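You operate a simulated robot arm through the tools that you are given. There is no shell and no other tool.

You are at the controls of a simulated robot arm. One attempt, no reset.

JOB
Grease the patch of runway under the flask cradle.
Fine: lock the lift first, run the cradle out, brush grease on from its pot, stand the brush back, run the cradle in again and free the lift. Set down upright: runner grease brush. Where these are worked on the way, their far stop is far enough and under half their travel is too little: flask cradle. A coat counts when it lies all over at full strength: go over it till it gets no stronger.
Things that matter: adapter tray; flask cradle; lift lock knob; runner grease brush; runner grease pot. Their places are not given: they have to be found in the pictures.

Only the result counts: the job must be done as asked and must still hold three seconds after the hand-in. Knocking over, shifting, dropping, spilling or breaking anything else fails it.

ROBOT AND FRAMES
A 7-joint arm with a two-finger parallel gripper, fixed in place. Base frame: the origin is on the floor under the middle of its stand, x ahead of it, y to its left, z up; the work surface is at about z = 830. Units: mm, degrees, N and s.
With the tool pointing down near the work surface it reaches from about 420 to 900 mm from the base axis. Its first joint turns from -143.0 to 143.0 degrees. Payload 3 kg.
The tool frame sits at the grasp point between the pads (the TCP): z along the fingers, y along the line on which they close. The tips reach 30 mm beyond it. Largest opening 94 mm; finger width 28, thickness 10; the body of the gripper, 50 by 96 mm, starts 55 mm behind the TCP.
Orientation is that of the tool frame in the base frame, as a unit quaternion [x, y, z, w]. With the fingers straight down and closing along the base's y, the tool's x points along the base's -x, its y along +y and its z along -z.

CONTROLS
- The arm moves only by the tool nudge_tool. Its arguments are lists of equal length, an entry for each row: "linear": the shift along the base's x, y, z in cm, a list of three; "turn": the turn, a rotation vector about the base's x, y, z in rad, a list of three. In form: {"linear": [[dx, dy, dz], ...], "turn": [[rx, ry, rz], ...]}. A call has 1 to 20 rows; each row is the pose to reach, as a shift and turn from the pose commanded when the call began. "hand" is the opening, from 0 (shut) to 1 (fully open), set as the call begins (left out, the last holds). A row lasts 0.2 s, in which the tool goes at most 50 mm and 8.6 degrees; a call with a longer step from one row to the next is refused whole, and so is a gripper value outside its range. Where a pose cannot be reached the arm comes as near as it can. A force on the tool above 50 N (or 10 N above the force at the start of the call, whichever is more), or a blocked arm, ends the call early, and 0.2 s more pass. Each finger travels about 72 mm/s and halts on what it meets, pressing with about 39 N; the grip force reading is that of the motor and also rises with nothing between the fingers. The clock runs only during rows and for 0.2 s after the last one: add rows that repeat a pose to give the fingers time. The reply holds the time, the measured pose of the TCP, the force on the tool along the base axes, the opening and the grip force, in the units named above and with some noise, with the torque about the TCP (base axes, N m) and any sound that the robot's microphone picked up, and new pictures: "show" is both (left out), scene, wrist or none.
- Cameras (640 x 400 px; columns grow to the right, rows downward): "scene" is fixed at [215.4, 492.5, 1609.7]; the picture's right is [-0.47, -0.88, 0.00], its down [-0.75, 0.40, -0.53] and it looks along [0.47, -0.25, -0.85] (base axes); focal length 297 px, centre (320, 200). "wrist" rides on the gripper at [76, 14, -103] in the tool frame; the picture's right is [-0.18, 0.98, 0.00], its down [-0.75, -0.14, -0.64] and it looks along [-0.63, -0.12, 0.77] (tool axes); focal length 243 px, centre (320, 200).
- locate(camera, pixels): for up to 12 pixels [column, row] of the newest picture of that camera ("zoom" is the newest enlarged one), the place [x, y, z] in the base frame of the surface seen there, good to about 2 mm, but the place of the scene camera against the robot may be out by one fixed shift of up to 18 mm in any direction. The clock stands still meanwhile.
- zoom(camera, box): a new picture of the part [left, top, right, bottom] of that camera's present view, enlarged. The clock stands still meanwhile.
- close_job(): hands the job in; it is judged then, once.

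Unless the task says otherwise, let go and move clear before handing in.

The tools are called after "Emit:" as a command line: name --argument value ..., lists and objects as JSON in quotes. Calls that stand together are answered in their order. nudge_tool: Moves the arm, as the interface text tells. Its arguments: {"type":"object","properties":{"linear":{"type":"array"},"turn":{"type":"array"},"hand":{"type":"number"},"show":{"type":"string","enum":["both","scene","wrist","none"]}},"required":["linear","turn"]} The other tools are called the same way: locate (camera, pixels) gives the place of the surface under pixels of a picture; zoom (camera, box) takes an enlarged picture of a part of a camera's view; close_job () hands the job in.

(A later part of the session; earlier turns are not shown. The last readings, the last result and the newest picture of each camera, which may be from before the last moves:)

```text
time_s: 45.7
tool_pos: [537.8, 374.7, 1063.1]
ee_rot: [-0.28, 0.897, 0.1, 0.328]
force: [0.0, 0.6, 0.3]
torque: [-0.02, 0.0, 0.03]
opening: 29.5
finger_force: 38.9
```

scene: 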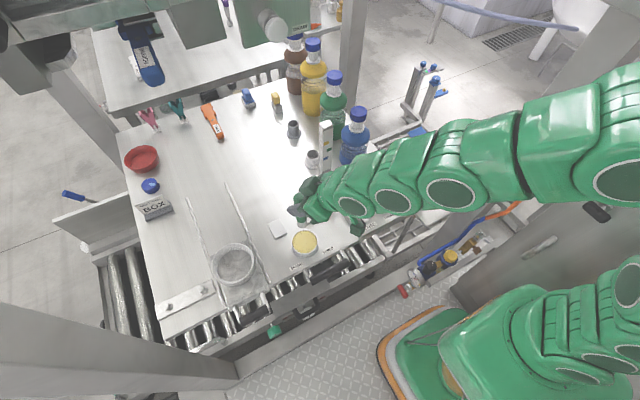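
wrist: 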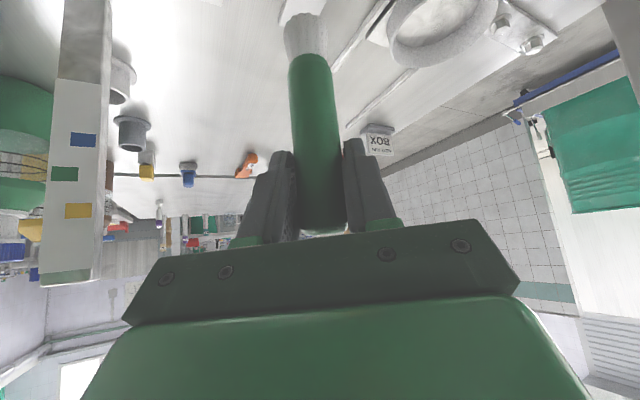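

Positioned above the pot. Lowering to about 10 mm above the grease surface and checking alignment.

Emit:
nudge_tool --linear '[[-0.2, 0, -2.5], [-0.2, 0, -5], [-0.2, 0, -7.5], [-0.2, 0, -9.2], [-0.2, 0, -9.2]]' --turn '[[0, 0, 0], [0, 0, 0], [0, 0, 0], [0, 0, 0], [0, 0, 0]]'

Emit:
zoom --camera "scene" --box '[260, 160, 360, 270]'

Emit:
zoom --camera "wrist" --box '[220, 0, 420, 120]'

```text
time_s: 46.9
tool_pos: [535.6, 374.2, 972.6]
ee_rot: [-0.28, 0.897, 0.1, 0.328]
force: [-0.5, -0.3, -0.3]
torque: [0.01, 0.02, -0.01]
opening: 29.6
finger_force: 39.0
```

scene: 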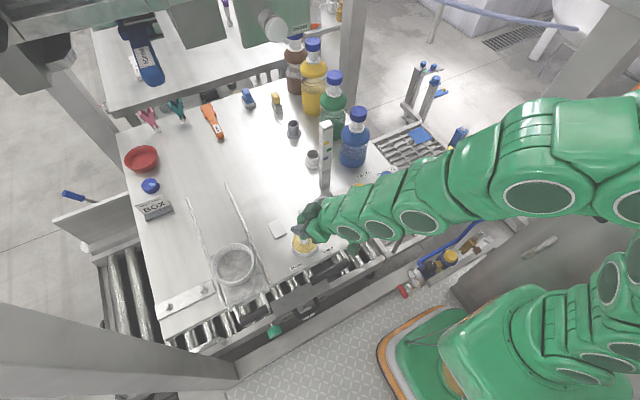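
wrist: 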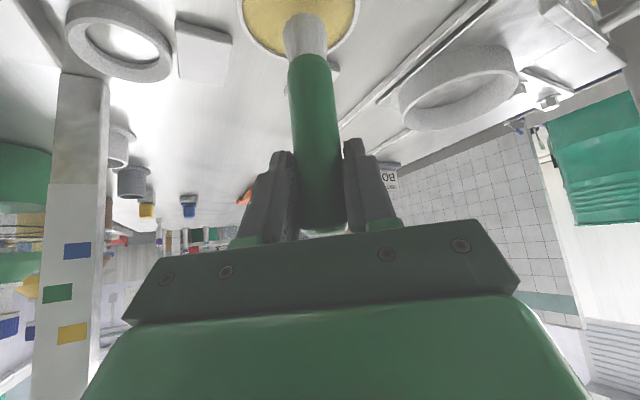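

```text
3.64 times, centred on (310, 215) of scene
```

zoom: 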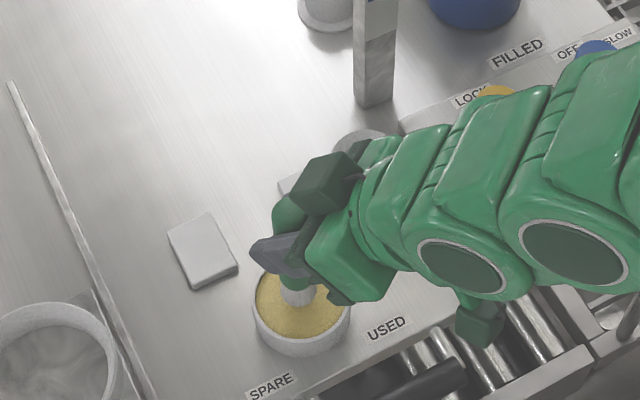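

```text
3.20 times, centred on (320, 60) of wrist
```

zoom: 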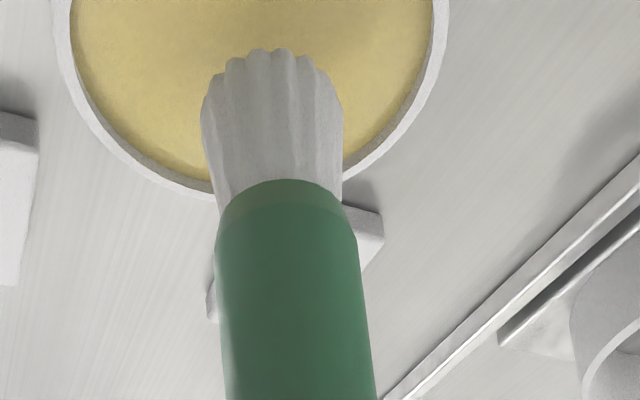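

The bristles are over the middle of the grease. Lowering slowly into it, watching the force.

Emit:
nudge_tool --linear '[[0, 0, -0.6], [0, 0, -1.2], [0, 0, -1.6], [0, 0, -2.0], [0, 0, -2.0]]' --turn '[[0, 0, 0], [0, 0, 0], [0, 0, 0], [0, 0, 0], [0, 0, 0]]' --show "wrist"

Emit:
zoom --camera "wrist" --box '[220, 0, 420, 120]'

```text
time_s: 48.1
tool_pos: [534.9, 375.6, 952.9]
ee_rot: [-0.28, 0.896, 0.1, 0.33]
force: [2.4, 2.8, 32.1]
torque: [0.28, -0.34, -0.01]
opening: 30.0
finger_force: 39.1
```

wrist: 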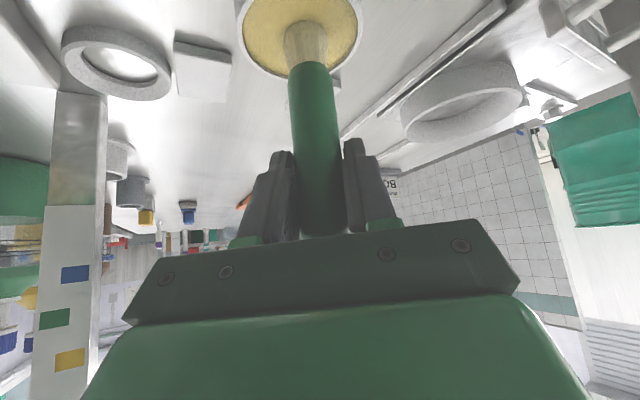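

```text
3.20 times, centred on (320, 60) of wrist
```

zoom: 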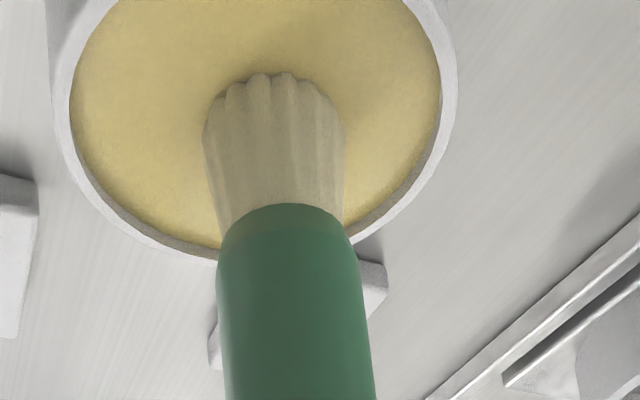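

The bristles have turned yellowish, so this is the grease pot and the brush is loading; contact force is 32 N. I'll ease up 1.5 mm and swirl a little in the pot to load fully.

Emit:
nudge_tool --linear '[[0, 0, 0.15], [0.8, 0, 0.15], [0.8, 0.8, 0.15], [0, 0.8, 0.15], [-0.8, 0, 0.15], [0, -0.8, 0.15], [0, 0, 0.15], [0, 0, 0.15]]' --turn '[[0, 0, 0], [0, 0, 0], [0, 0, 0], [0, 0, 0], [0, 0, 0], [0, 0, 0], [0, 0, 0], [0, 0, 0]]' --show "wrist"

Emit:
zoom --camera "wrist" --box '[220, 0, 420, 120]'

```text
time_s: 49.9
tool_pos: [536.0, 375.8, 954.6]
ee_rot: [-0.28, 0.896, 0.1, 0.329]
force: [-0.2, 0.3, 0.0]
torque: [0.0, -0.01, -0.01]
opening: 29.8
finger_force: 38.9
```

wrist: 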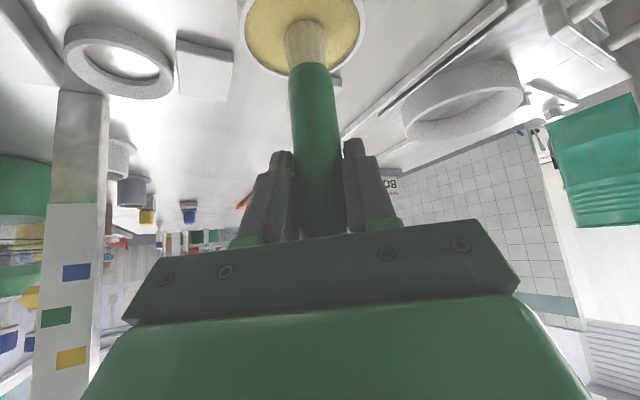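

```text
3.20 times, centred on (320, 60) of wrist
```

zoom: 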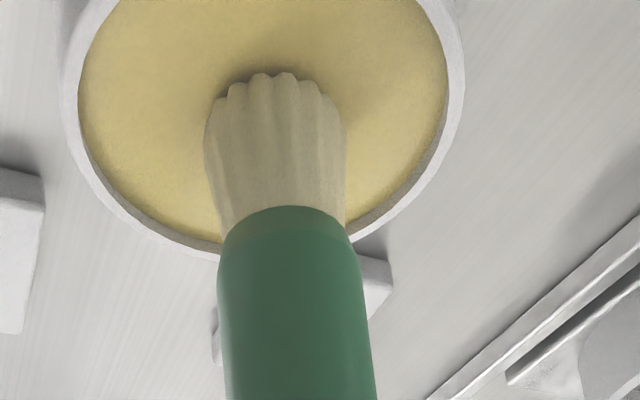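

Contact is stiff, so the tip is ~96 mm below the TCP, and the bristles are tinted yellow. Raising and moving over to the runway's near corner of the old cradle spot.

Emit:
nudge_tool --linear '[[0, 0, 3], [0, 0, 6], [2.5, 2.5, 7], [5, 5, 7], [8, 8, 7], [11, 11, 7], [14, 14, 7], [16.5, 16.5, 7], [16.5, 16.5, 7]]' --turn '[[0, 0, 0], [0, 0, 0], [0, 0, 0.01], [0, 0, 0.02], [0, 0, 0.03], [0, 0, 0.035], [0, 0, 0.035], [0, 0, 0.035], [0, 0, 0.035]]'

Emit:
zoom --camera "wrist" --box '[220, 0, 420, 160]'

```text
time_s: 51.9
tool_pos: [702.0, 541.2, 1023.6]
ee_rot: [-0.295, 0.892, 0.106, 0.327]
force: [1.0, -0.5, -0.8]
torque: [0.01, -0.01, 0.01]
opening: 29.6
finger_force: 38.9
```

scene: 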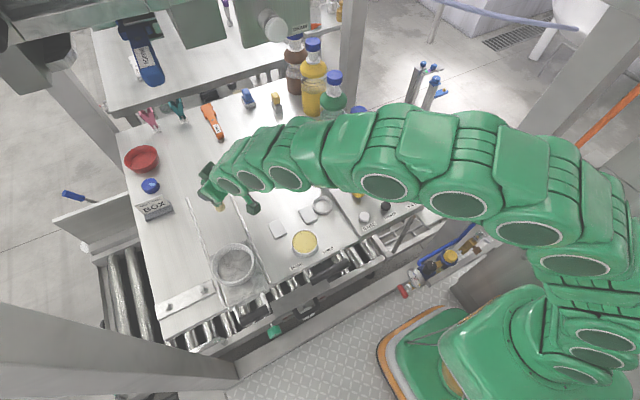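
wrist: 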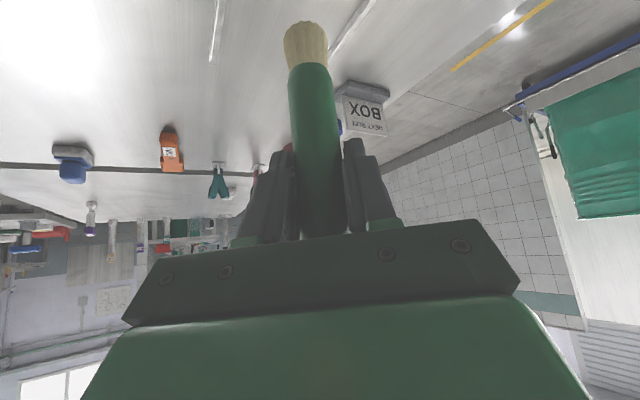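

```text
2.50 times, centred on (320, 80) of wrist
```

zoom: 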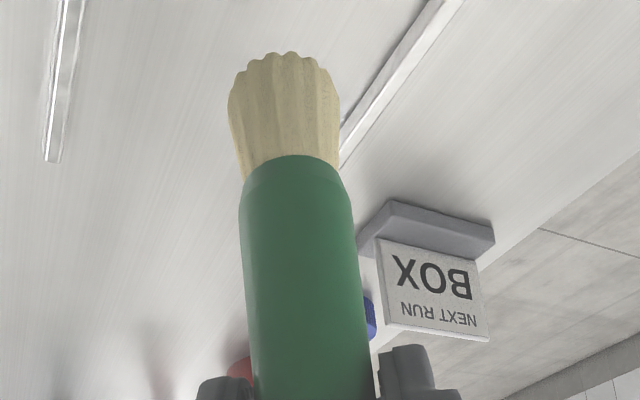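

The bristles carry yellow grease. Measuring the tip position relative to the TCP.

Emit:
locate --camera "wrist" --pixels '[[303, 23], [307, 24], [312, 24], [306, 40], [287, 40], [326, 40], [308, 62], [220, 30], [340, 40], [250, 60]]'

```text
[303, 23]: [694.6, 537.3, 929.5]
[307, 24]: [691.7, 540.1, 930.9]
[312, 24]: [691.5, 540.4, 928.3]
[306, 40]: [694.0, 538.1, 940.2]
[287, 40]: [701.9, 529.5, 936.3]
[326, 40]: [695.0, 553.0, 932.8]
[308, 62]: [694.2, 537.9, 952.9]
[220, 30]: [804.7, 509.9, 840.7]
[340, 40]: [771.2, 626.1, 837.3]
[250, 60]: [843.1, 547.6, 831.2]
```

Tip is ~95 mm below the TCP; runway z≈830.5. Lowering near the right-front corner (690,527) to just above contact.

Emit:
nudge_tool --linear '[[-0.6, -0.7, -2.5], [-1.2, -1.4, -5], [-1.2, -1.4, -7.5], [-1.2, -1.4, -9], [-1.2, -1.4, -9.6], [-1.2, -1.4, -9.6]]' --turn '[[0, 0, 0], [0, 0, 0], [0, 0, 0], [0, 0, 0], [0, 0, 0], [0, 0, 0]]' --show "wrist"

```text
time_s: 53.3
tool_pos: [688.5, 525.5, 928.0]
ee_rot: [-0.295, 0.892, 0.105, 0.327]
force: [0.8, -0.4, -0.1]
torque: [-0.03, 0.01, 0.01]
opening: 29.6
finger_force: 38.9
```

wrist: 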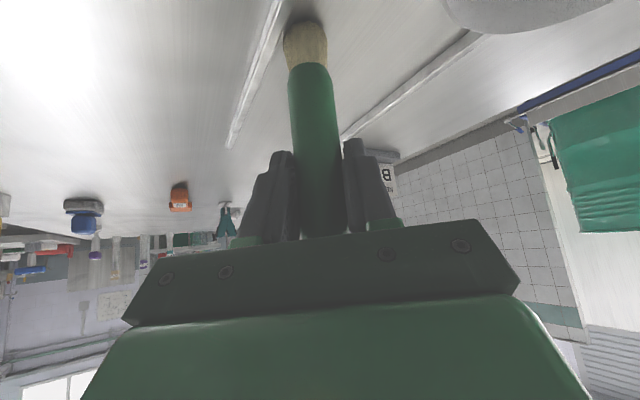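

Close to the right rail; checking clearance and stepping down gently to contact.

Emit:
zoom --camera "wrist" --box '[240, 0, 380, 100]'

Emit:
nudge_tool --linear '[[0, 0.2, -0.1], [0, 0.2, -0.2], [0, 0.2, -0.2]]' --turn '[[0, 0, 0], [0, 0, 0], [0, 0, 0]]' --show "none"

```text
4.00 times, centred on (310, 50) of wrist
```

zoom: 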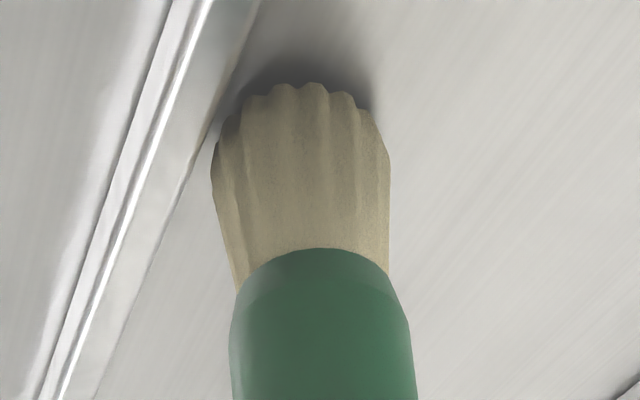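

```text
time_s: 54.1
tool_pos: [688.3, 527.1, 924.9]
ee_rot: [-0.296, 0.891, 0.106, 0.327]
force: [-0.1, 0.0, -0.3]
torque: [-0.01, 0.05, 0.0]
opening: 29.6
finger_force: 39.3
```

No contact yet at z≈925; stepping down further in millimetres.

Emit:
nudge_tool --linear '[[0, 0, -0.1], [0, 0, -0.15], [0, 0, -0.15]]' --turn '[[0, 0, 0], [0, 0, 0], [0, 0, 0]]' --show "none"

```text
time_s: 54.9
tool_pos: [688.3, 528.1, 924.9]
ee_rot: [-0.296, 0.891, 0.106, 0.327]
force: [0.2, -1.5, 10.6]
torque: [-0.06, 0.03, 0.01]
opening: 29.6
finger_force: 38.7
```

Contact at 10.6 N. First stroke along +x to see where a coat shows.

Emit:
nudge_tool --linear '[[1.5, 0, 0], [3, 0, 0], [4.5, 0, 0], [6, 0, 0], [6, 0, 0]]' --turn '[[0, 0, 0], [0, 0, 0], [0, 0, 0], [0, 0, 0], [0, 0, 0]]'

Emit:
zoom --camera "wrist" --box '[220, 0, 420, 120]'

Emit:
zoom --camera "scene" --box '[170, 170, 270, 270]'

```text
time_s: 56.1
tool_pos: [747.4, 528.7, 925.0]
ee_rot: [-0.295, 0.892, 0.105, 0.327]
force: [-3.6, 1.4, 13.4]
torque: [0.1, 0.2, -0.02]
opening: 29.8
finger_force: 38.9
```

scene: 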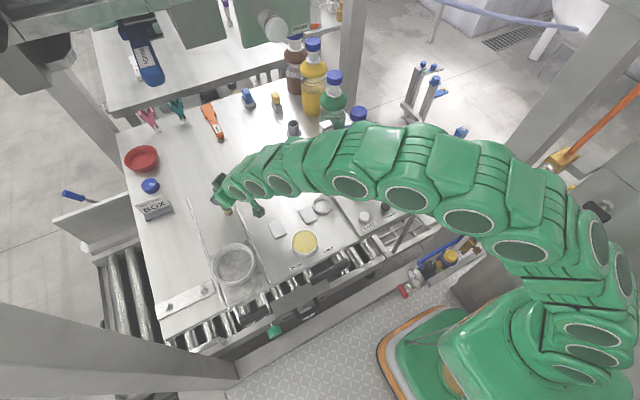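
wrist: 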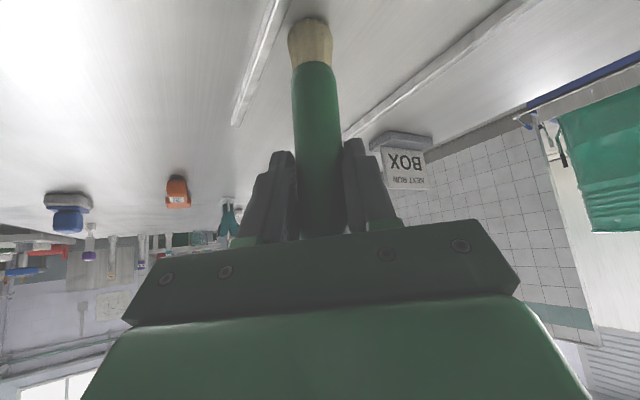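

```text
3.20 times, centred on (320, 60) of wrist
```

zoom: 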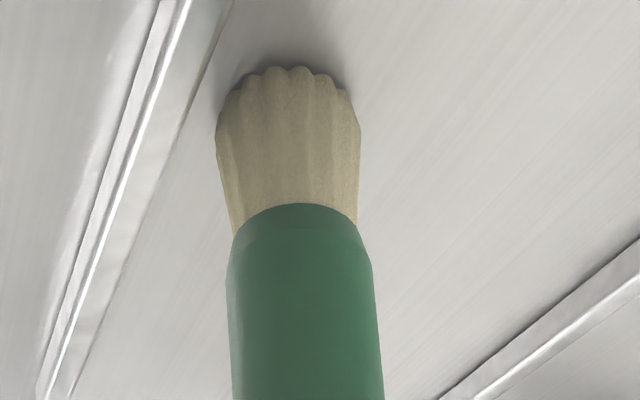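

```text
4.00 times, centred on (220, 220) of scene
```

zoom: 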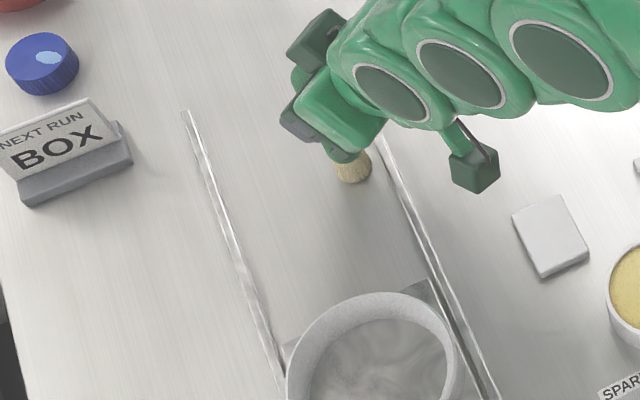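

No trace along the edge strip. I'll stroke across the middle (+y) at x≈748 and look again.

Emit:
nudge_tool --linear '[[0, 1.5, 0], [0, 3, 0], [0, 4.5, 0], [0, 6, 0], [0, 7.5, 0], [0, 8.5, 0], [0, 8.5, 0]]' --turn '[[0, 0, 0], [0, 0, 0], [0, 0, 0], [0, 0, 0], [0, 0, 0], [0, 0, 0], [0, 0, 0]]'

Emit:
zoom --camera "wrist" --box '[220, 0, 420, 120]'

Emit:
zoom --camera "scene" --box '[170, 170, 270, 270]'

```text
time_s: 57.7
tool_pos: [748.3, 612.5, 924.4]
ee_rot: [-0.296, 0.892, 0.105, 0.326]
force: [0.3, 0.1, -1.2]
torque: [0.02, 0.0, -0.04]
opening: 29.7
finger_force: 39.3
```

scene: 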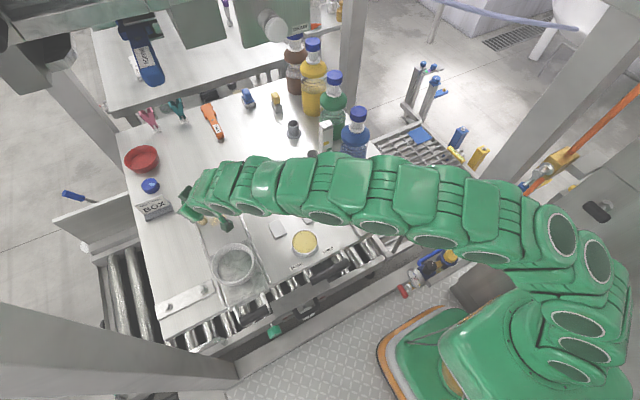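
wrist: 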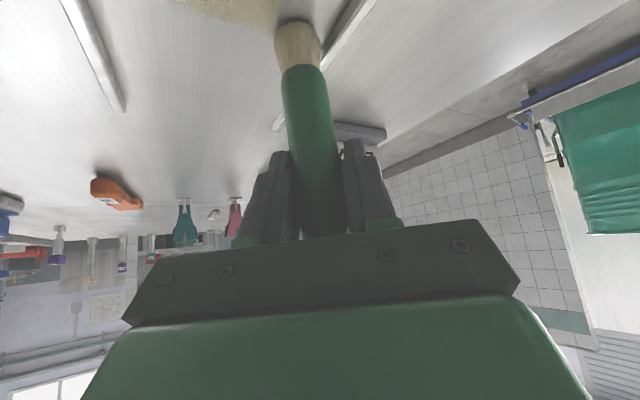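

```text
3.20 times, centred on (320, 60) of wrist
```

zoom: 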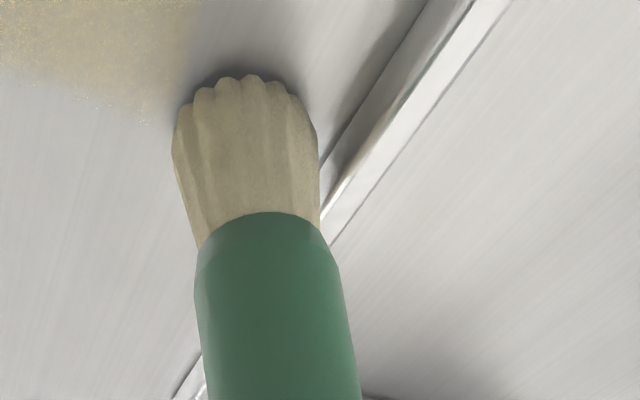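

```text
4.00 times, centred on (220, 220) of scene
```

zoom: 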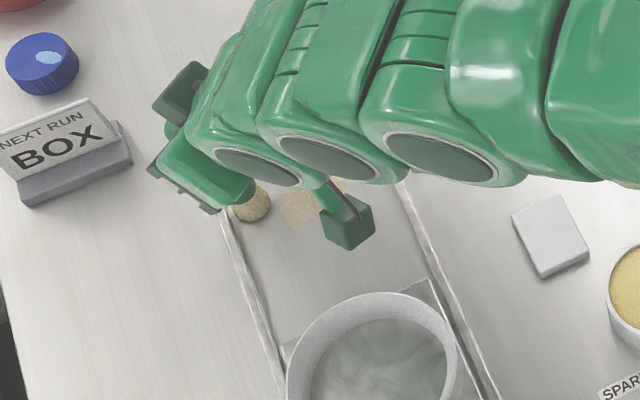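

A yellow trace has appeared in the middle (scene zoom 310,205). I'll lift and pull back to see its extent clearly.

Emit:
nudge_tool --linear '[[0, 0, 3], [-2, -2, 6], [-5, -4.5, 9], [-8, -7, 11], [-11, -10, 12], [-14, -13, 12], [-14, -13, 12]]' --turn '[[0, 0, 0], [0, 0, 0], [0, 0, 0], [0, 0, 0], [0, 0, 0], [0, 0, 0], [0, 0, 0]]'

Emit:
zoom --camera "wrist" --box '[200, 0, 440, 150]'

Emit:
zoom --camera "scene" --box '[170, 170, 270, 270]'

```text
time_s: 59.3
tool_pos: [607.1, 483.9, 1044.0]
ee_rot: [-0.296, 0.892, 0.105, 0.326]
force: [0.6, -0.2, -0.4]
torque: [-0.04, 0.01, 0.02]
opening: 29.6
finger_force: 39.3
```

scene: 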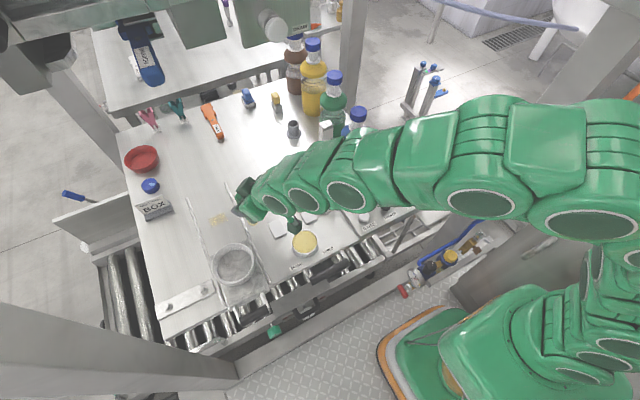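
wrist: 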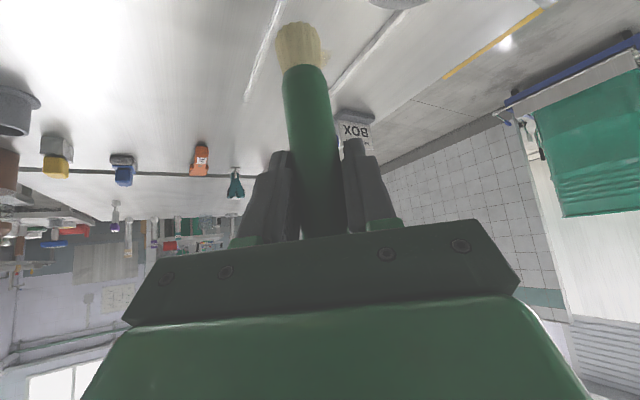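

```text
2.67 times, centred on (320, 75) of wrist
```

zoom: 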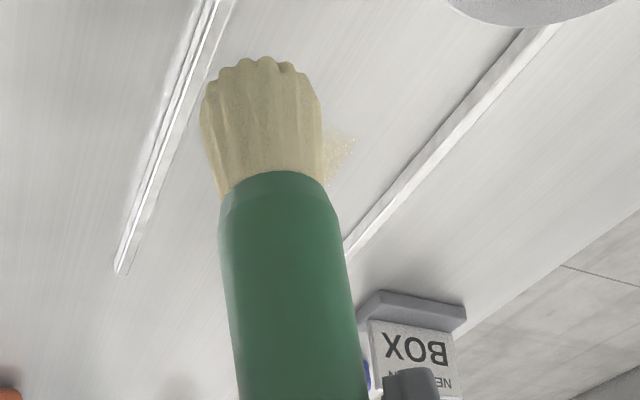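

```text
4.00 times, centred on (220, 220) of scene
```

zoom: 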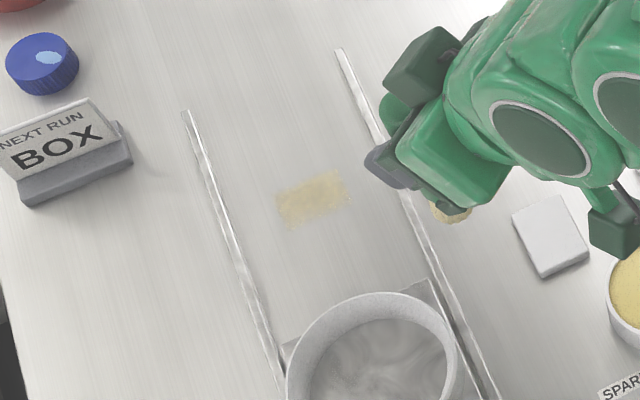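

The trace shows as a rectangle (zoom ~277–352, 170–230). Locating its corners to learn the patch width.

Emit:
zoom --camera "scene" --box '[228, 205, 268, 235]'

Emit:
zoom --camera "scene" --box '[228, 205, 268, 235]'

Emit:
zoom --camera "scene" --box '[196, 200, 240, 236]'

Emit:
locate --camera "zoom" --pixels '[[320, 200], [200, 200], [440, 200], [320, 100], [320, 300]]'

```text
13.33 times, centred on (248, 220) of scene
```

zoom: 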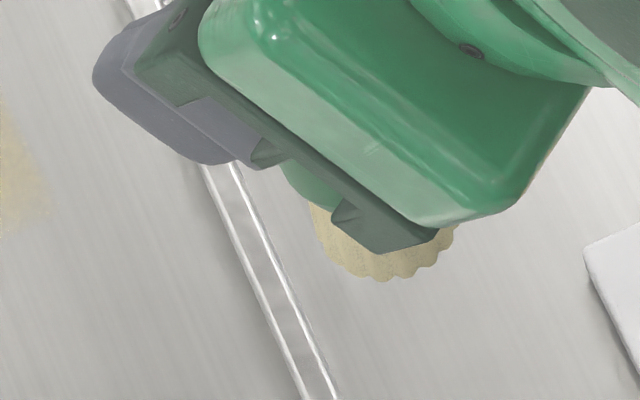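

```text
13.33 times, centred on (248, 220) of scene
```

zoom: 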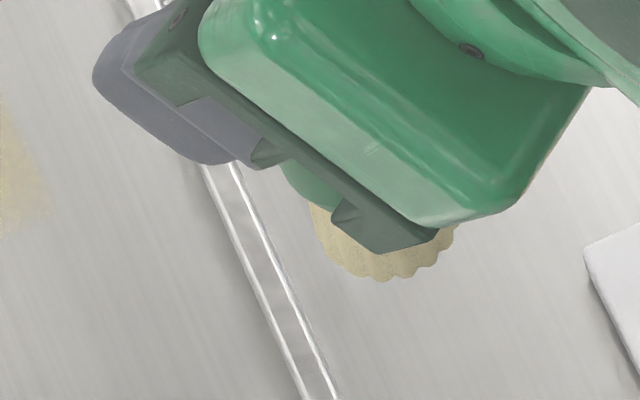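

```text
11.11 times, centred on (218, 218) of scene
```

zoom: 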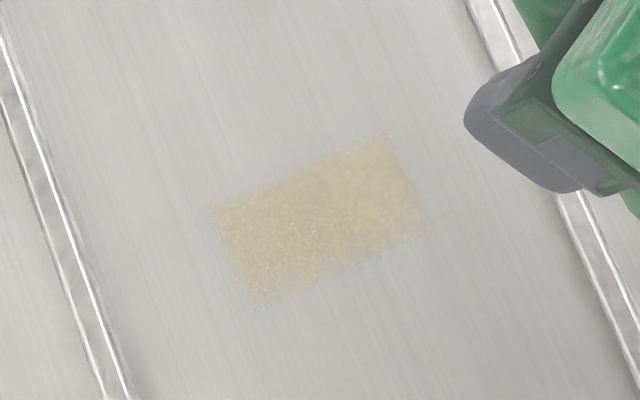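

```text
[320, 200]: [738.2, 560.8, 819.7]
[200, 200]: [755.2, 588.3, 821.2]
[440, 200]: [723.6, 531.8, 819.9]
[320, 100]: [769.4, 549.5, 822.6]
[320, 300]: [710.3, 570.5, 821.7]
```

Emit:
locate --camera "zoom" --pixels '[[210, 203], [385, 135], [430, 230], [258, 308], [297, 170], [345, 268], [235, 255], [408, 185], [70, 210], [590, 210]]'

```text
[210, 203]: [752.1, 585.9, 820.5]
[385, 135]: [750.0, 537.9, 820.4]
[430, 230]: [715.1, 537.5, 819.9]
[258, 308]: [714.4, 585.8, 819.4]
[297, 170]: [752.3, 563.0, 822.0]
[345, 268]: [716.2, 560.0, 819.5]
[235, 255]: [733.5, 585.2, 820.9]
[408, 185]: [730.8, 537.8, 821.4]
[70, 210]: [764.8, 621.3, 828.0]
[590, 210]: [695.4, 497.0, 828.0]
```

In the scene frame the trace spans x 715–751, y 538–586, so the patch is ~48 mm wide in y, centred between the rails. I'll shift the hand aside to view the trace with the wrist camera, whose frame is exact.

Emit:
nudge_tool --linear '[[0, -3, 1], [0, -6, 2], [0, -9, 3], [0, -9, 3]]' --turn '[[0, 0, 0], [0, 0, 0], [0, 0, 0], [0, 0, 0]]'

Emit:
zoom --camera "wrist" --box '[300, 0, 440, 100]'

Emit:
zoom --camera "scene" --box '[196, 200, 240, 236]'

```text
time_s: 60.3
tool_pos: [606.7, 393.5, 1075.6]
ee_rot: [-0.296, 0.891, 0.106, 0.327]
force: [0.2, 0.1, -0.3]
torque: [0.02, 0.04, -0.01]
opening: 29.8
finger_force: 38.8
```

scene: 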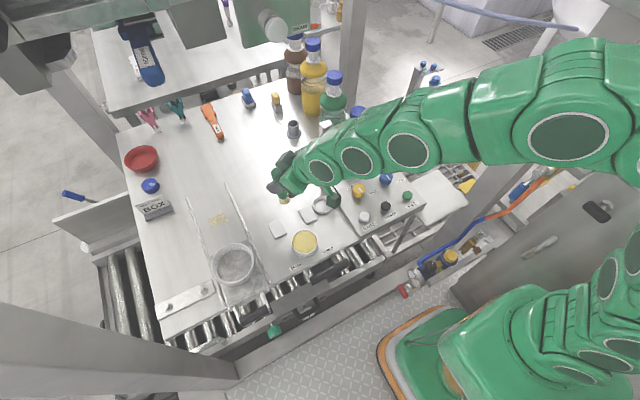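
wrist: 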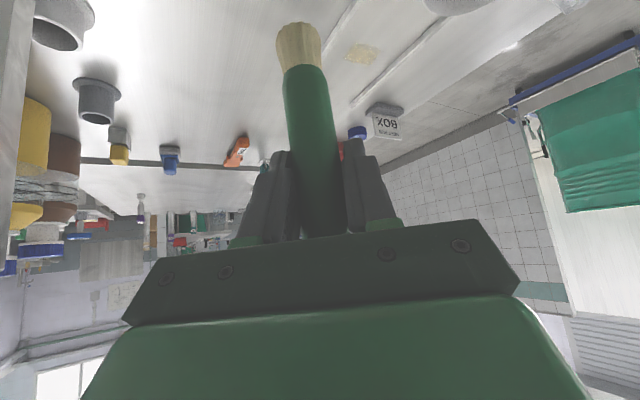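

```text
4.00 times, centred on (370, 50) of wrist
```

zoom: 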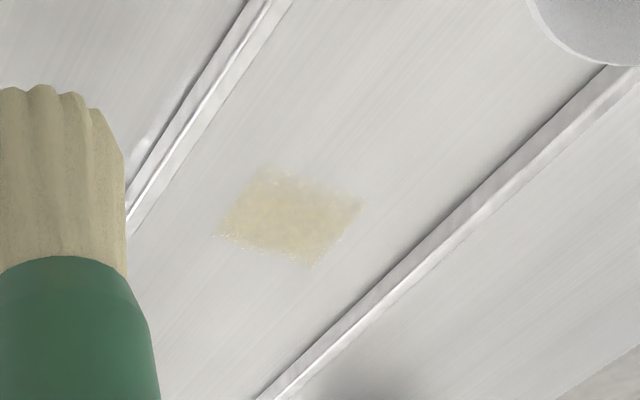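

```text
11.11 times, centred on (218, 218) of scene
```

zoom: 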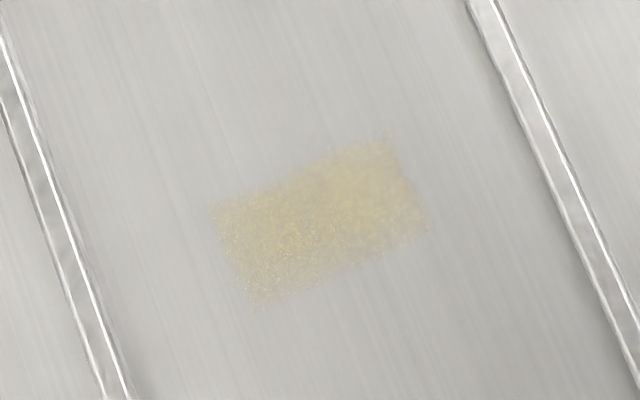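

Emit:
locate --camera "wrist" --pixels '[[355.5, 42.5], [380.5, 50.8], [369.5, 66.3], [344.5, 59.3], [362, 54], [300, 25], [335, 45], [400, 60]]'

```text
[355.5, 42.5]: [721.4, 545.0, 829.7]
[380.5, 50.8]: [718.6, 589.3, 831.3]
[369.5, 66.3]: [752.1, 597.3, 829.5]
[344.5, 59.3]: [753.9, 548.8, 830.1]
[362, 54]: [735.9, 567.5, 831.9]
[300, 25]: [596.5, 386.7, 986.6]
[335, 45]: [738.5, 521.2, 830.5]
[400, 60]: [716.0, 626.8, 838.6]
```

True-frame trace: x 719–754, y 546–593. The y-edges are sharp (patch-limited), the x-edges soft (brush width). Next I'll stroke along the centre line y≈569 in x to find the patch's x extent.

Emit:
nudge_tool --linear '[[2, 4.5, -1.5], [4, 9, -3], [6, 13.5, -5], [8, 17.5, -8], [8.3, 17.5, -11], [8.3, 17.5, -13.5], [8.3, 17.5, -14.8], [8.3, 17.5, -14.8]]' --turn '[[0, 0, 0], [0, 0, 0], [0, 0, 0], [0, 0, 0], [0, 0, 0], [0, 0, 0], [0, 0, 0], [0, 0, 0]]' --show "wrist"

```text
refused: row 1 steps farther than a row can; nothing moved
```

Row 1 was slightly too long; splitting into smaller steps.

Emit:
nudge_tool --linear '[[1.7, 3.8, -1.2], [3.4, 7.6, -2.5], [5.1, 11.4, -4], [6.8, 14.6, -6], [8.3, 17.5, -8], [8.3, 17.5, -11], [8.3, 17.5, -13.5], [8.3, 17.5, -14.8], [8.3, 17.5, -14.8]]' --turn '[[0, 0, 0], [0, 0, 0], [0, 0, 0], [0, 0, 0], [0, 0, 0], [0, 0, 0], [0, 0, 0], [0, 0, 0], [0, 0, 0]]' --show "wrist"

```text
time_s: 62.3
tool_pos: [690.9, 567.7, 927.3]
ee_rot: [-0.295, 0.892, 0.105, 0.326]
force: [-0.1, -0.1, -1.0]
torque: [0.0, -0.01, 0.0]
opening: 29.9
finger_force: 39.0
```

wrist: 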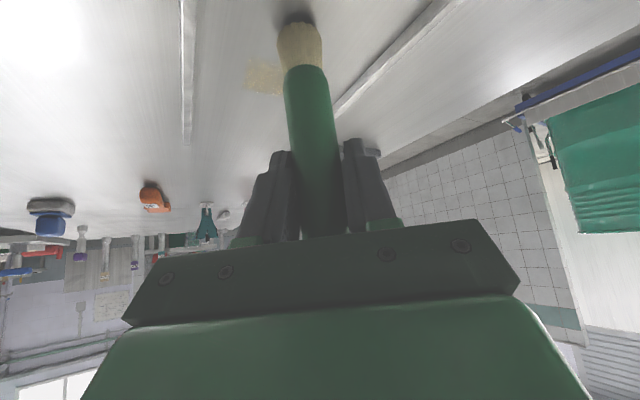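

Just above the runway at (691,568). Stepping down to contact.

Emit:
nudge_tool --linear '[[0, 0.1, -0.15], [0, 0.1, -0.3], [0, 0.1, -0.35], [0, 0.1, -0.35]]' --turn '[[0, 0, 0], [0, 0, 0], [0, 0, 0], [0, 0, 0]]' --show "none"

```text
time_s: 63.3
tool_pos: [691.5, 569.3, 924.0]
ee_rot: [-0.295, 0.891, 0.105, 0.327]
force: [0.8, 0.3, 0.6]
torque: [0.02, -0.05, -0.01]
opening: 29.6
finger_force: 39.1
```

Emit:
nudge_tool --linear '[[0, 0, -0.08], [0, 0, -0.14], [0, 0, -0.14]]' --turn '[[0, 0, 0], [0, 0, 0], [0, 0, 0]]' --show "none"

```text
time_s: 64.1
tool_pos: [690.9, 567.9, 925.1]
ee_rot: [-0.295, 0.891, 0.107, 0.328]
force: [-0.8, -1.4, 17.9]
torque: [0.08, -0.07, 0.01]
opening: 30.0
finger_force: 39.3
```

Contact at 18 N. Stroking +x along y≈569.

Emit:
nudge_tool --linear '[[1.2, 0, 0.02], [2.4, 0, 0.02], [3.6, 0, 0.02], [4.8, 0, 0.02], [6, 0, 0.02], [7.2, 0, 0.02]]' --turn '[[0, 0, 0], [0, 0, 0], [0, 0, 0], [0, 0, 0], [0, 0, 0], [0, 0, 0]]' --show "wrist"

Emit:
zoom --camera "wrist" --box '[220, 0, 420, 120]'

```text
time_s: 65.5
tool_pos: [763.9, 569.5, 923.8]
ee_rot: [-0.295, 0.891, 0.105, 0.327]
force: [-5.6, -1.4, 16.3]
torque: [-0.12, 0.38, 0.03]
opening: 29.5
finger_force: 39.0
```

wrist: 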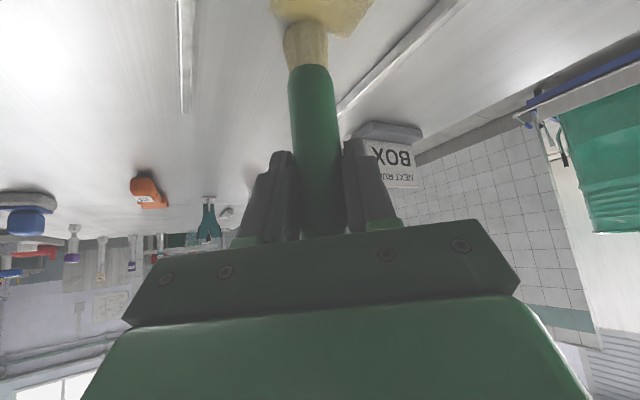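

```text
3.20 times, centred on (320, 60) of wrist
```

zoom: 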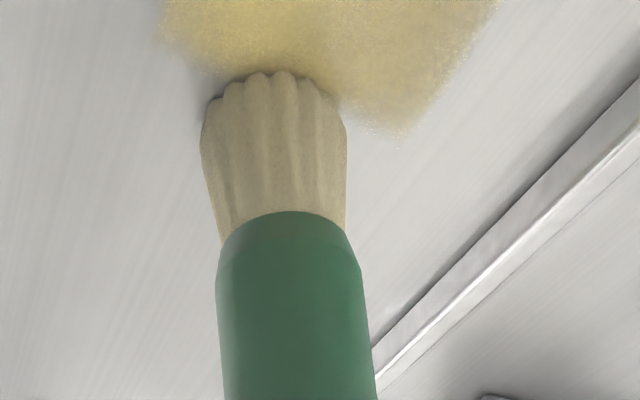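

The trace darkened and extends behind the brush. Continuing the stroke outward to x≈825.

Emit:
nudge_tool --linear '[[1.2, 0, -0.02], [2.4, 0, -0.02], [3.6, 0, -0.02], [4.8, 0, -0.02], [6, 0, -0.02]]' --turn '[[0, 0, 0], [0, 0, 0], [0, 0, 0], [0, 0, 0], [0, 0, 0]]' --show "both"

Emit:
zoom --camera "scene" --box '[180, 180, 260, 250]'

Emit:
zoom --camera "wrist" --box '[220, 0, 420, 120]'

```text
time_s: 66.7
tool_pos: [822.6, 568.7, 922.3]
ee_rot: [-0.295, 0.891, 0.106, 0.327]
force: [-5.0, -0.3, 16.9]
torque: [-0.14, 0.38, -0.03]
opening: 29.7
finger_force: 39.2
```

scene: 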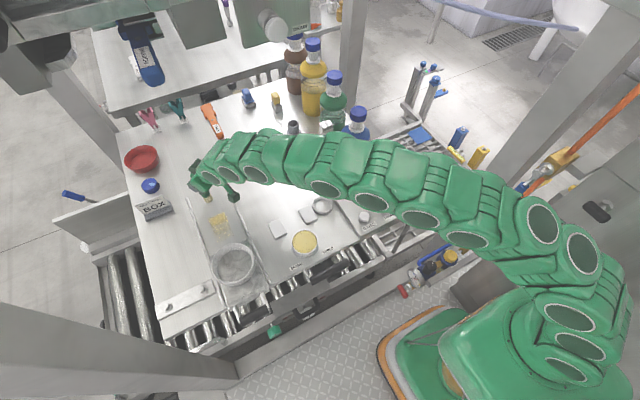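
wrist: 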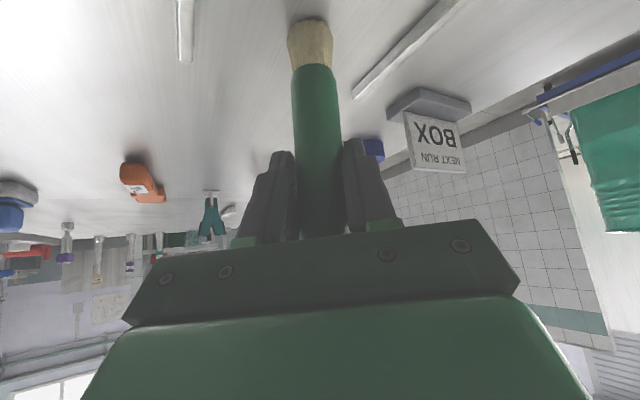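

```text
5.71 times, centred on (220, 215) of scene
```

zoom: 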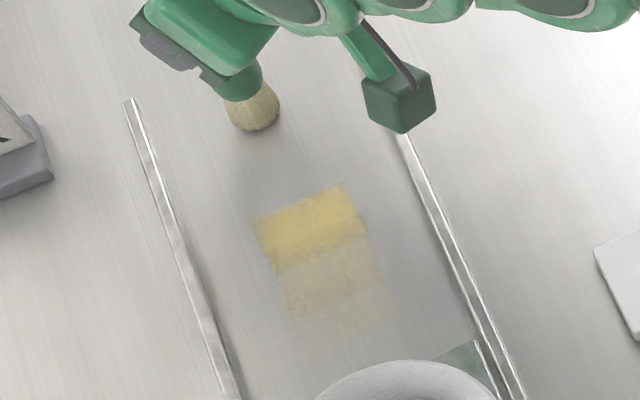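

```text
3.20 times, centred on (320, 60) of wrist
```

zoom: 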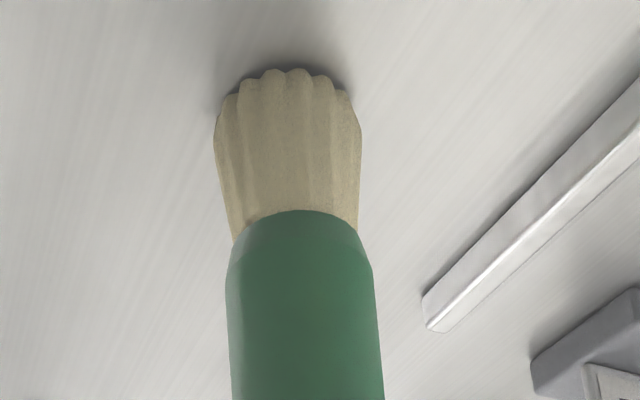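

A full-width stroke shows: the far edge stays at x≈754, so the patch is nearer. Locating the current coat corners.

Emit:
zoom --camera "scene" --box '[210, 205, 245, 245]'

Emit:
locate --camera "scene" --pixels '[[208.6, 218.2], [224, 212.4], [229, 220], [233.1, 234.3], [217.4, 241.7], [212, 227], [228, 221]]'

```text
10.00 times, centred on (228, 225) of scene
```

zoom: 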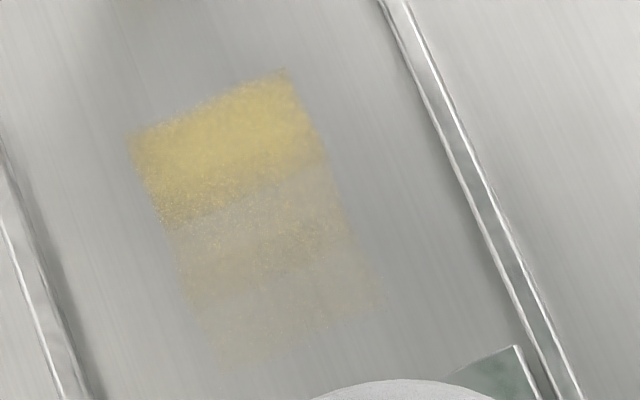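

```text
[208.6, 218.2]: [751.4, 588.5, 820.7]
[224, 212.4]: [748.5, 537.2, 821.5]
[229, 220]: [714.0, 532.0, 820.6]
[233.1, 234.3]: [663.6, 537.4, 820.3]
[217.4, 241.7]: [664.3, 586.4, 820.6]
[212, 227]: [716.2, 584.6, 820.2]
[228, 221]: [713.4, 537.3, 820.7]
```

The coat now spans true x≈667–754, y≈544–594; the far edge looks hard at 754. I'll stroke back along y≈569 toward x≈655 to find the near edge.

Emit:
nudge_tool --linear '[[-1.7, 0, 0.04], [-3.4, 0, 0.06], [-5.1, 0, 0.1], [-6.8, 0, 0.12], [-8.0, 0, 0.14], [-9.2, 0, 0.14], [-10.4, 0, 0.16], [-11.6, 0, 0.16], [-12.8, 0, 0.16], [-14, 0, 0.16], [-15.2, 0, 0.16], [-16.5, 0, 0.16]]' --turn '[[0, 0, 0], [0, 0, 0], [0, 0, 0], [0, 0, 0], [0, 0, 0], [0, 0, 0], [0, 0, 0], [0, 0, 0], [0, 0, 0], [0, 0, 0], [0, 0, 0], [0, 0, 0]]' --show "both"

Emit:
zoom --camera "scene" --box '[180, 180, 260, 250]'

Emit:
zoom --camera "wrist" --box '[220, 0, 420, 120]'

```text
time_s: 69.3
tool_pos: [657.7, 568.1, 922.6]
ee_rot: [-0.295, 0.892, 0.106, 0.327]
force: [-0.3, -0.1, -0.3]
torque: [-0.01, -0.02, 0.0]
opening: 29.6
finger_force: 38.5
```

scene: 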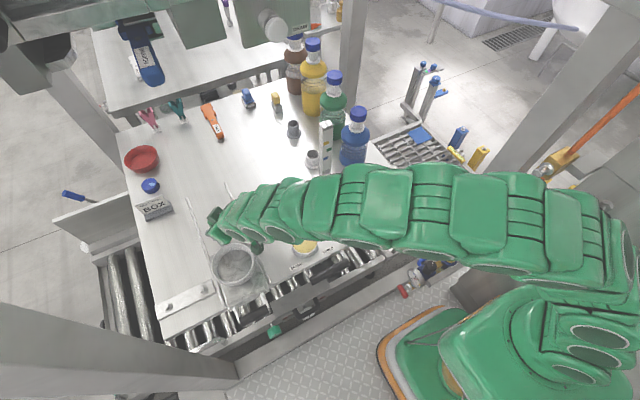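
wrist: 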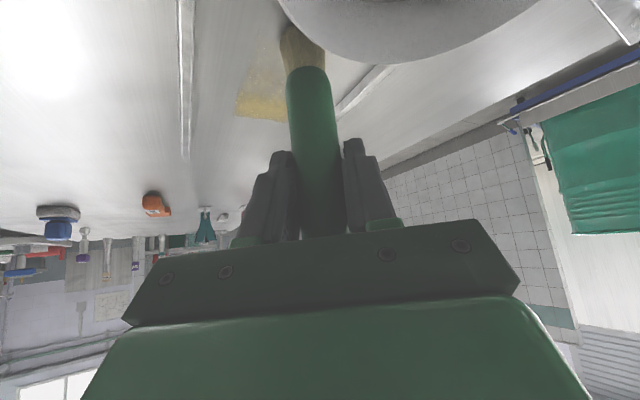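

```text
5.71 times, centred on (220, 215) of scene
```

zoom: 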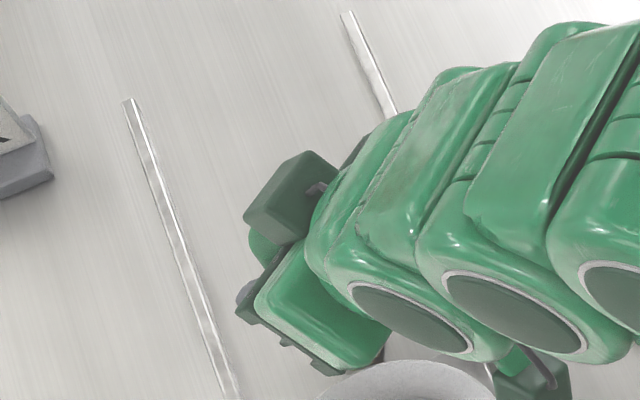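

```text
3.20 times, centred on (320, 60) of wrist
```

zoom: 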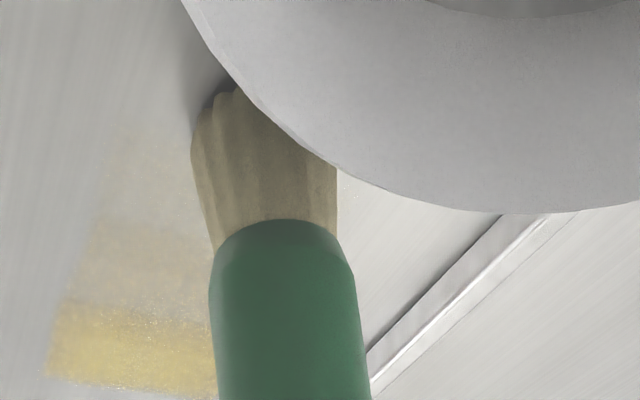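

No contact at this end (force ~0). The coat still needs strength; I'll lift clear, go back to the pot for more grease and view the coat from the scene camera on the way.

Emit:
nudge_tool --linear '[[0.5, 0, 3], [0.5, 0, 6], [0, 0, 9], [-2, -3.5, 11], [-4, -7.5, 12], [-6.2, -11.5, 12], [-8.5, -15.5, 12], [-12.2, -19.3, 12], [-12.2, -19.3, 12]]' --turn '[[0, 0, 0], [0, 0, 0], [0, 0, 0], [0, 0, 0], [0, 0, 0], [0, 0, 0], [0, 0, 0], [0, 0, 0], [0, 0, 0]]'

Emit:
zoom --camera "scene" --box '[200, 200, 250, 250]'

Emit:
zoom --camera "wrist" --box '[220, 0, 420, 120]'

```text
refused: row 8 steps farther than a row can; nothing moved
```

```text
8.00 times, centred on (225, 225) of scene
```

zoom: 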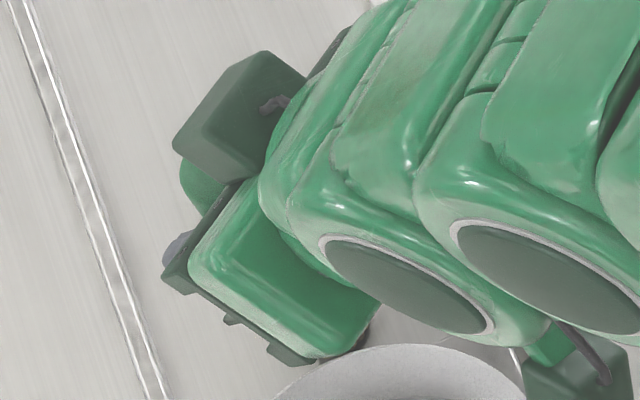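

```text
3.20 times, centred on (320, 60) of wrist
```

zoom: 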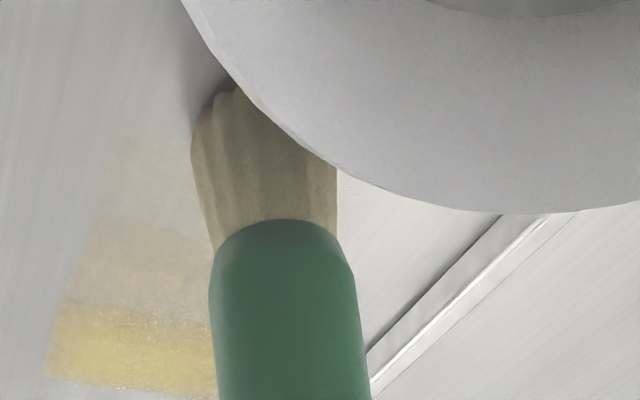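

Row 8 was too long; resending with smaller steps.

Emit:
nudge_tool --linear '[[0.5, 0, 3], [0.5, 0, 6], [0, 0, 9], [-2, -3.5, 11], [-4, -7.5, 12], [-6.2, -11.5, 12], [-8.5, -15.5, 12], [-10.5, -17.8, 12], [-12.2, -19.3, 12], [-12.2, -19.3, 12]]' --turn '[[0, 0, 0], [0, 0, 0], [0, 0, 0], [0, 0, 0], [0, 0, 0], [0, 0, 0], [0, 0, 0], [0, 0, 0], [0, 0, 0], [0, 0, 0]]'

Emit:
zoom --camera "scene" --box '[200, 200, 250, 250]'

Emit:
zoom --camera "wrist" --box '[220, 0, 420, 120]'

```text
time_s: 71.5
tool_pos: [534.8, 374.2, 1044.2]
ee_rot: [-0.295, 0.892, 0.105, 0.326]
force: [-0.2, 0.5, 0.2]
torque: [0.0, -0.01, -0.01]
opening: 30.0
finger_force: 39.2
```

scene: 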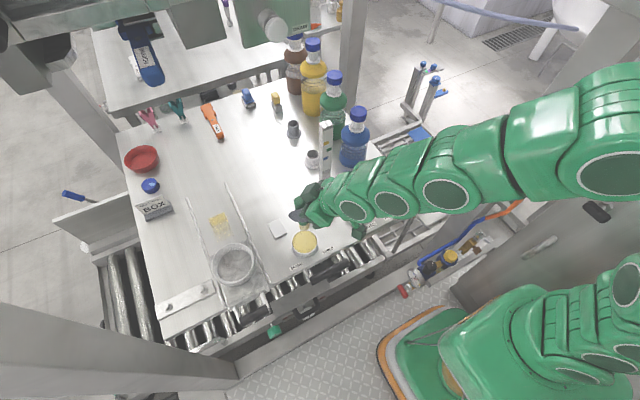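
wrist: 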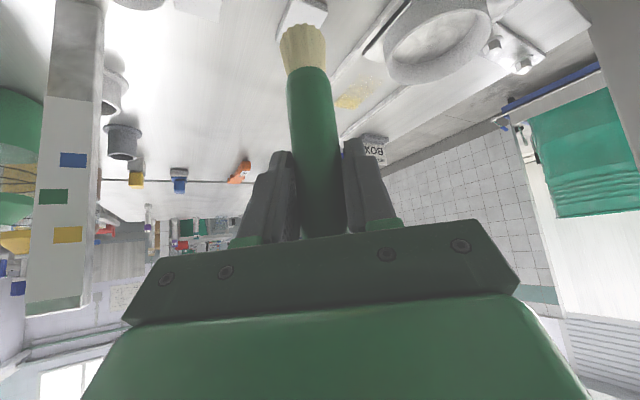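

```text
8.00 times, centred on (225, 225) of scene
```

zoom: 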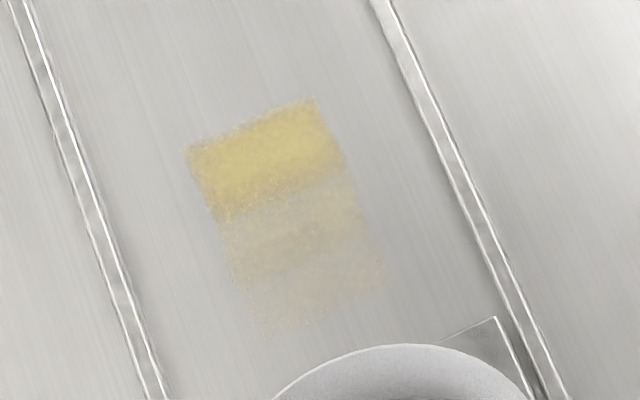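

```text
3.20 times, centred on (320, 60) of wrist
```

zoom: 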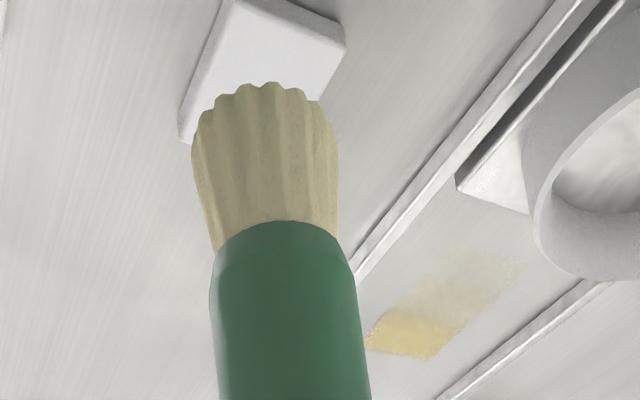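

The coat has a strong far band (716–754) and weaker nearer bands down to x≈667. Re-dipping the brush in the pot now.

Emit:
nudge_tool --linear '[[0, 0, -3], [0, 0, -6], [0, 0, -8], [0, 0, -8.9], [0, 0, -9.1], [0, 0, -9.1]]' --turn '[[0, 0, 0], [0, 0, 0], [0, 0, 0], [0, 0, 0], [0, 0, 0], [0, 0, 0]]' --show "wrist"

```text
time_s: 72.9
tool_pos: [535.6, 375.9, 953.9]
ee_rot: [-0.295, 0.891, 0.106, 0.327]
force: [-0.3, -0.3, -0.6]
torque: [0.0, 0.02, 0.04]
opening: 29.7
finger_force: 39.2
```

wrist: 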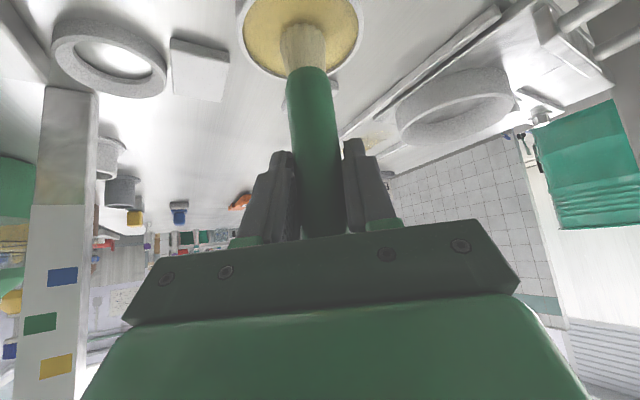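

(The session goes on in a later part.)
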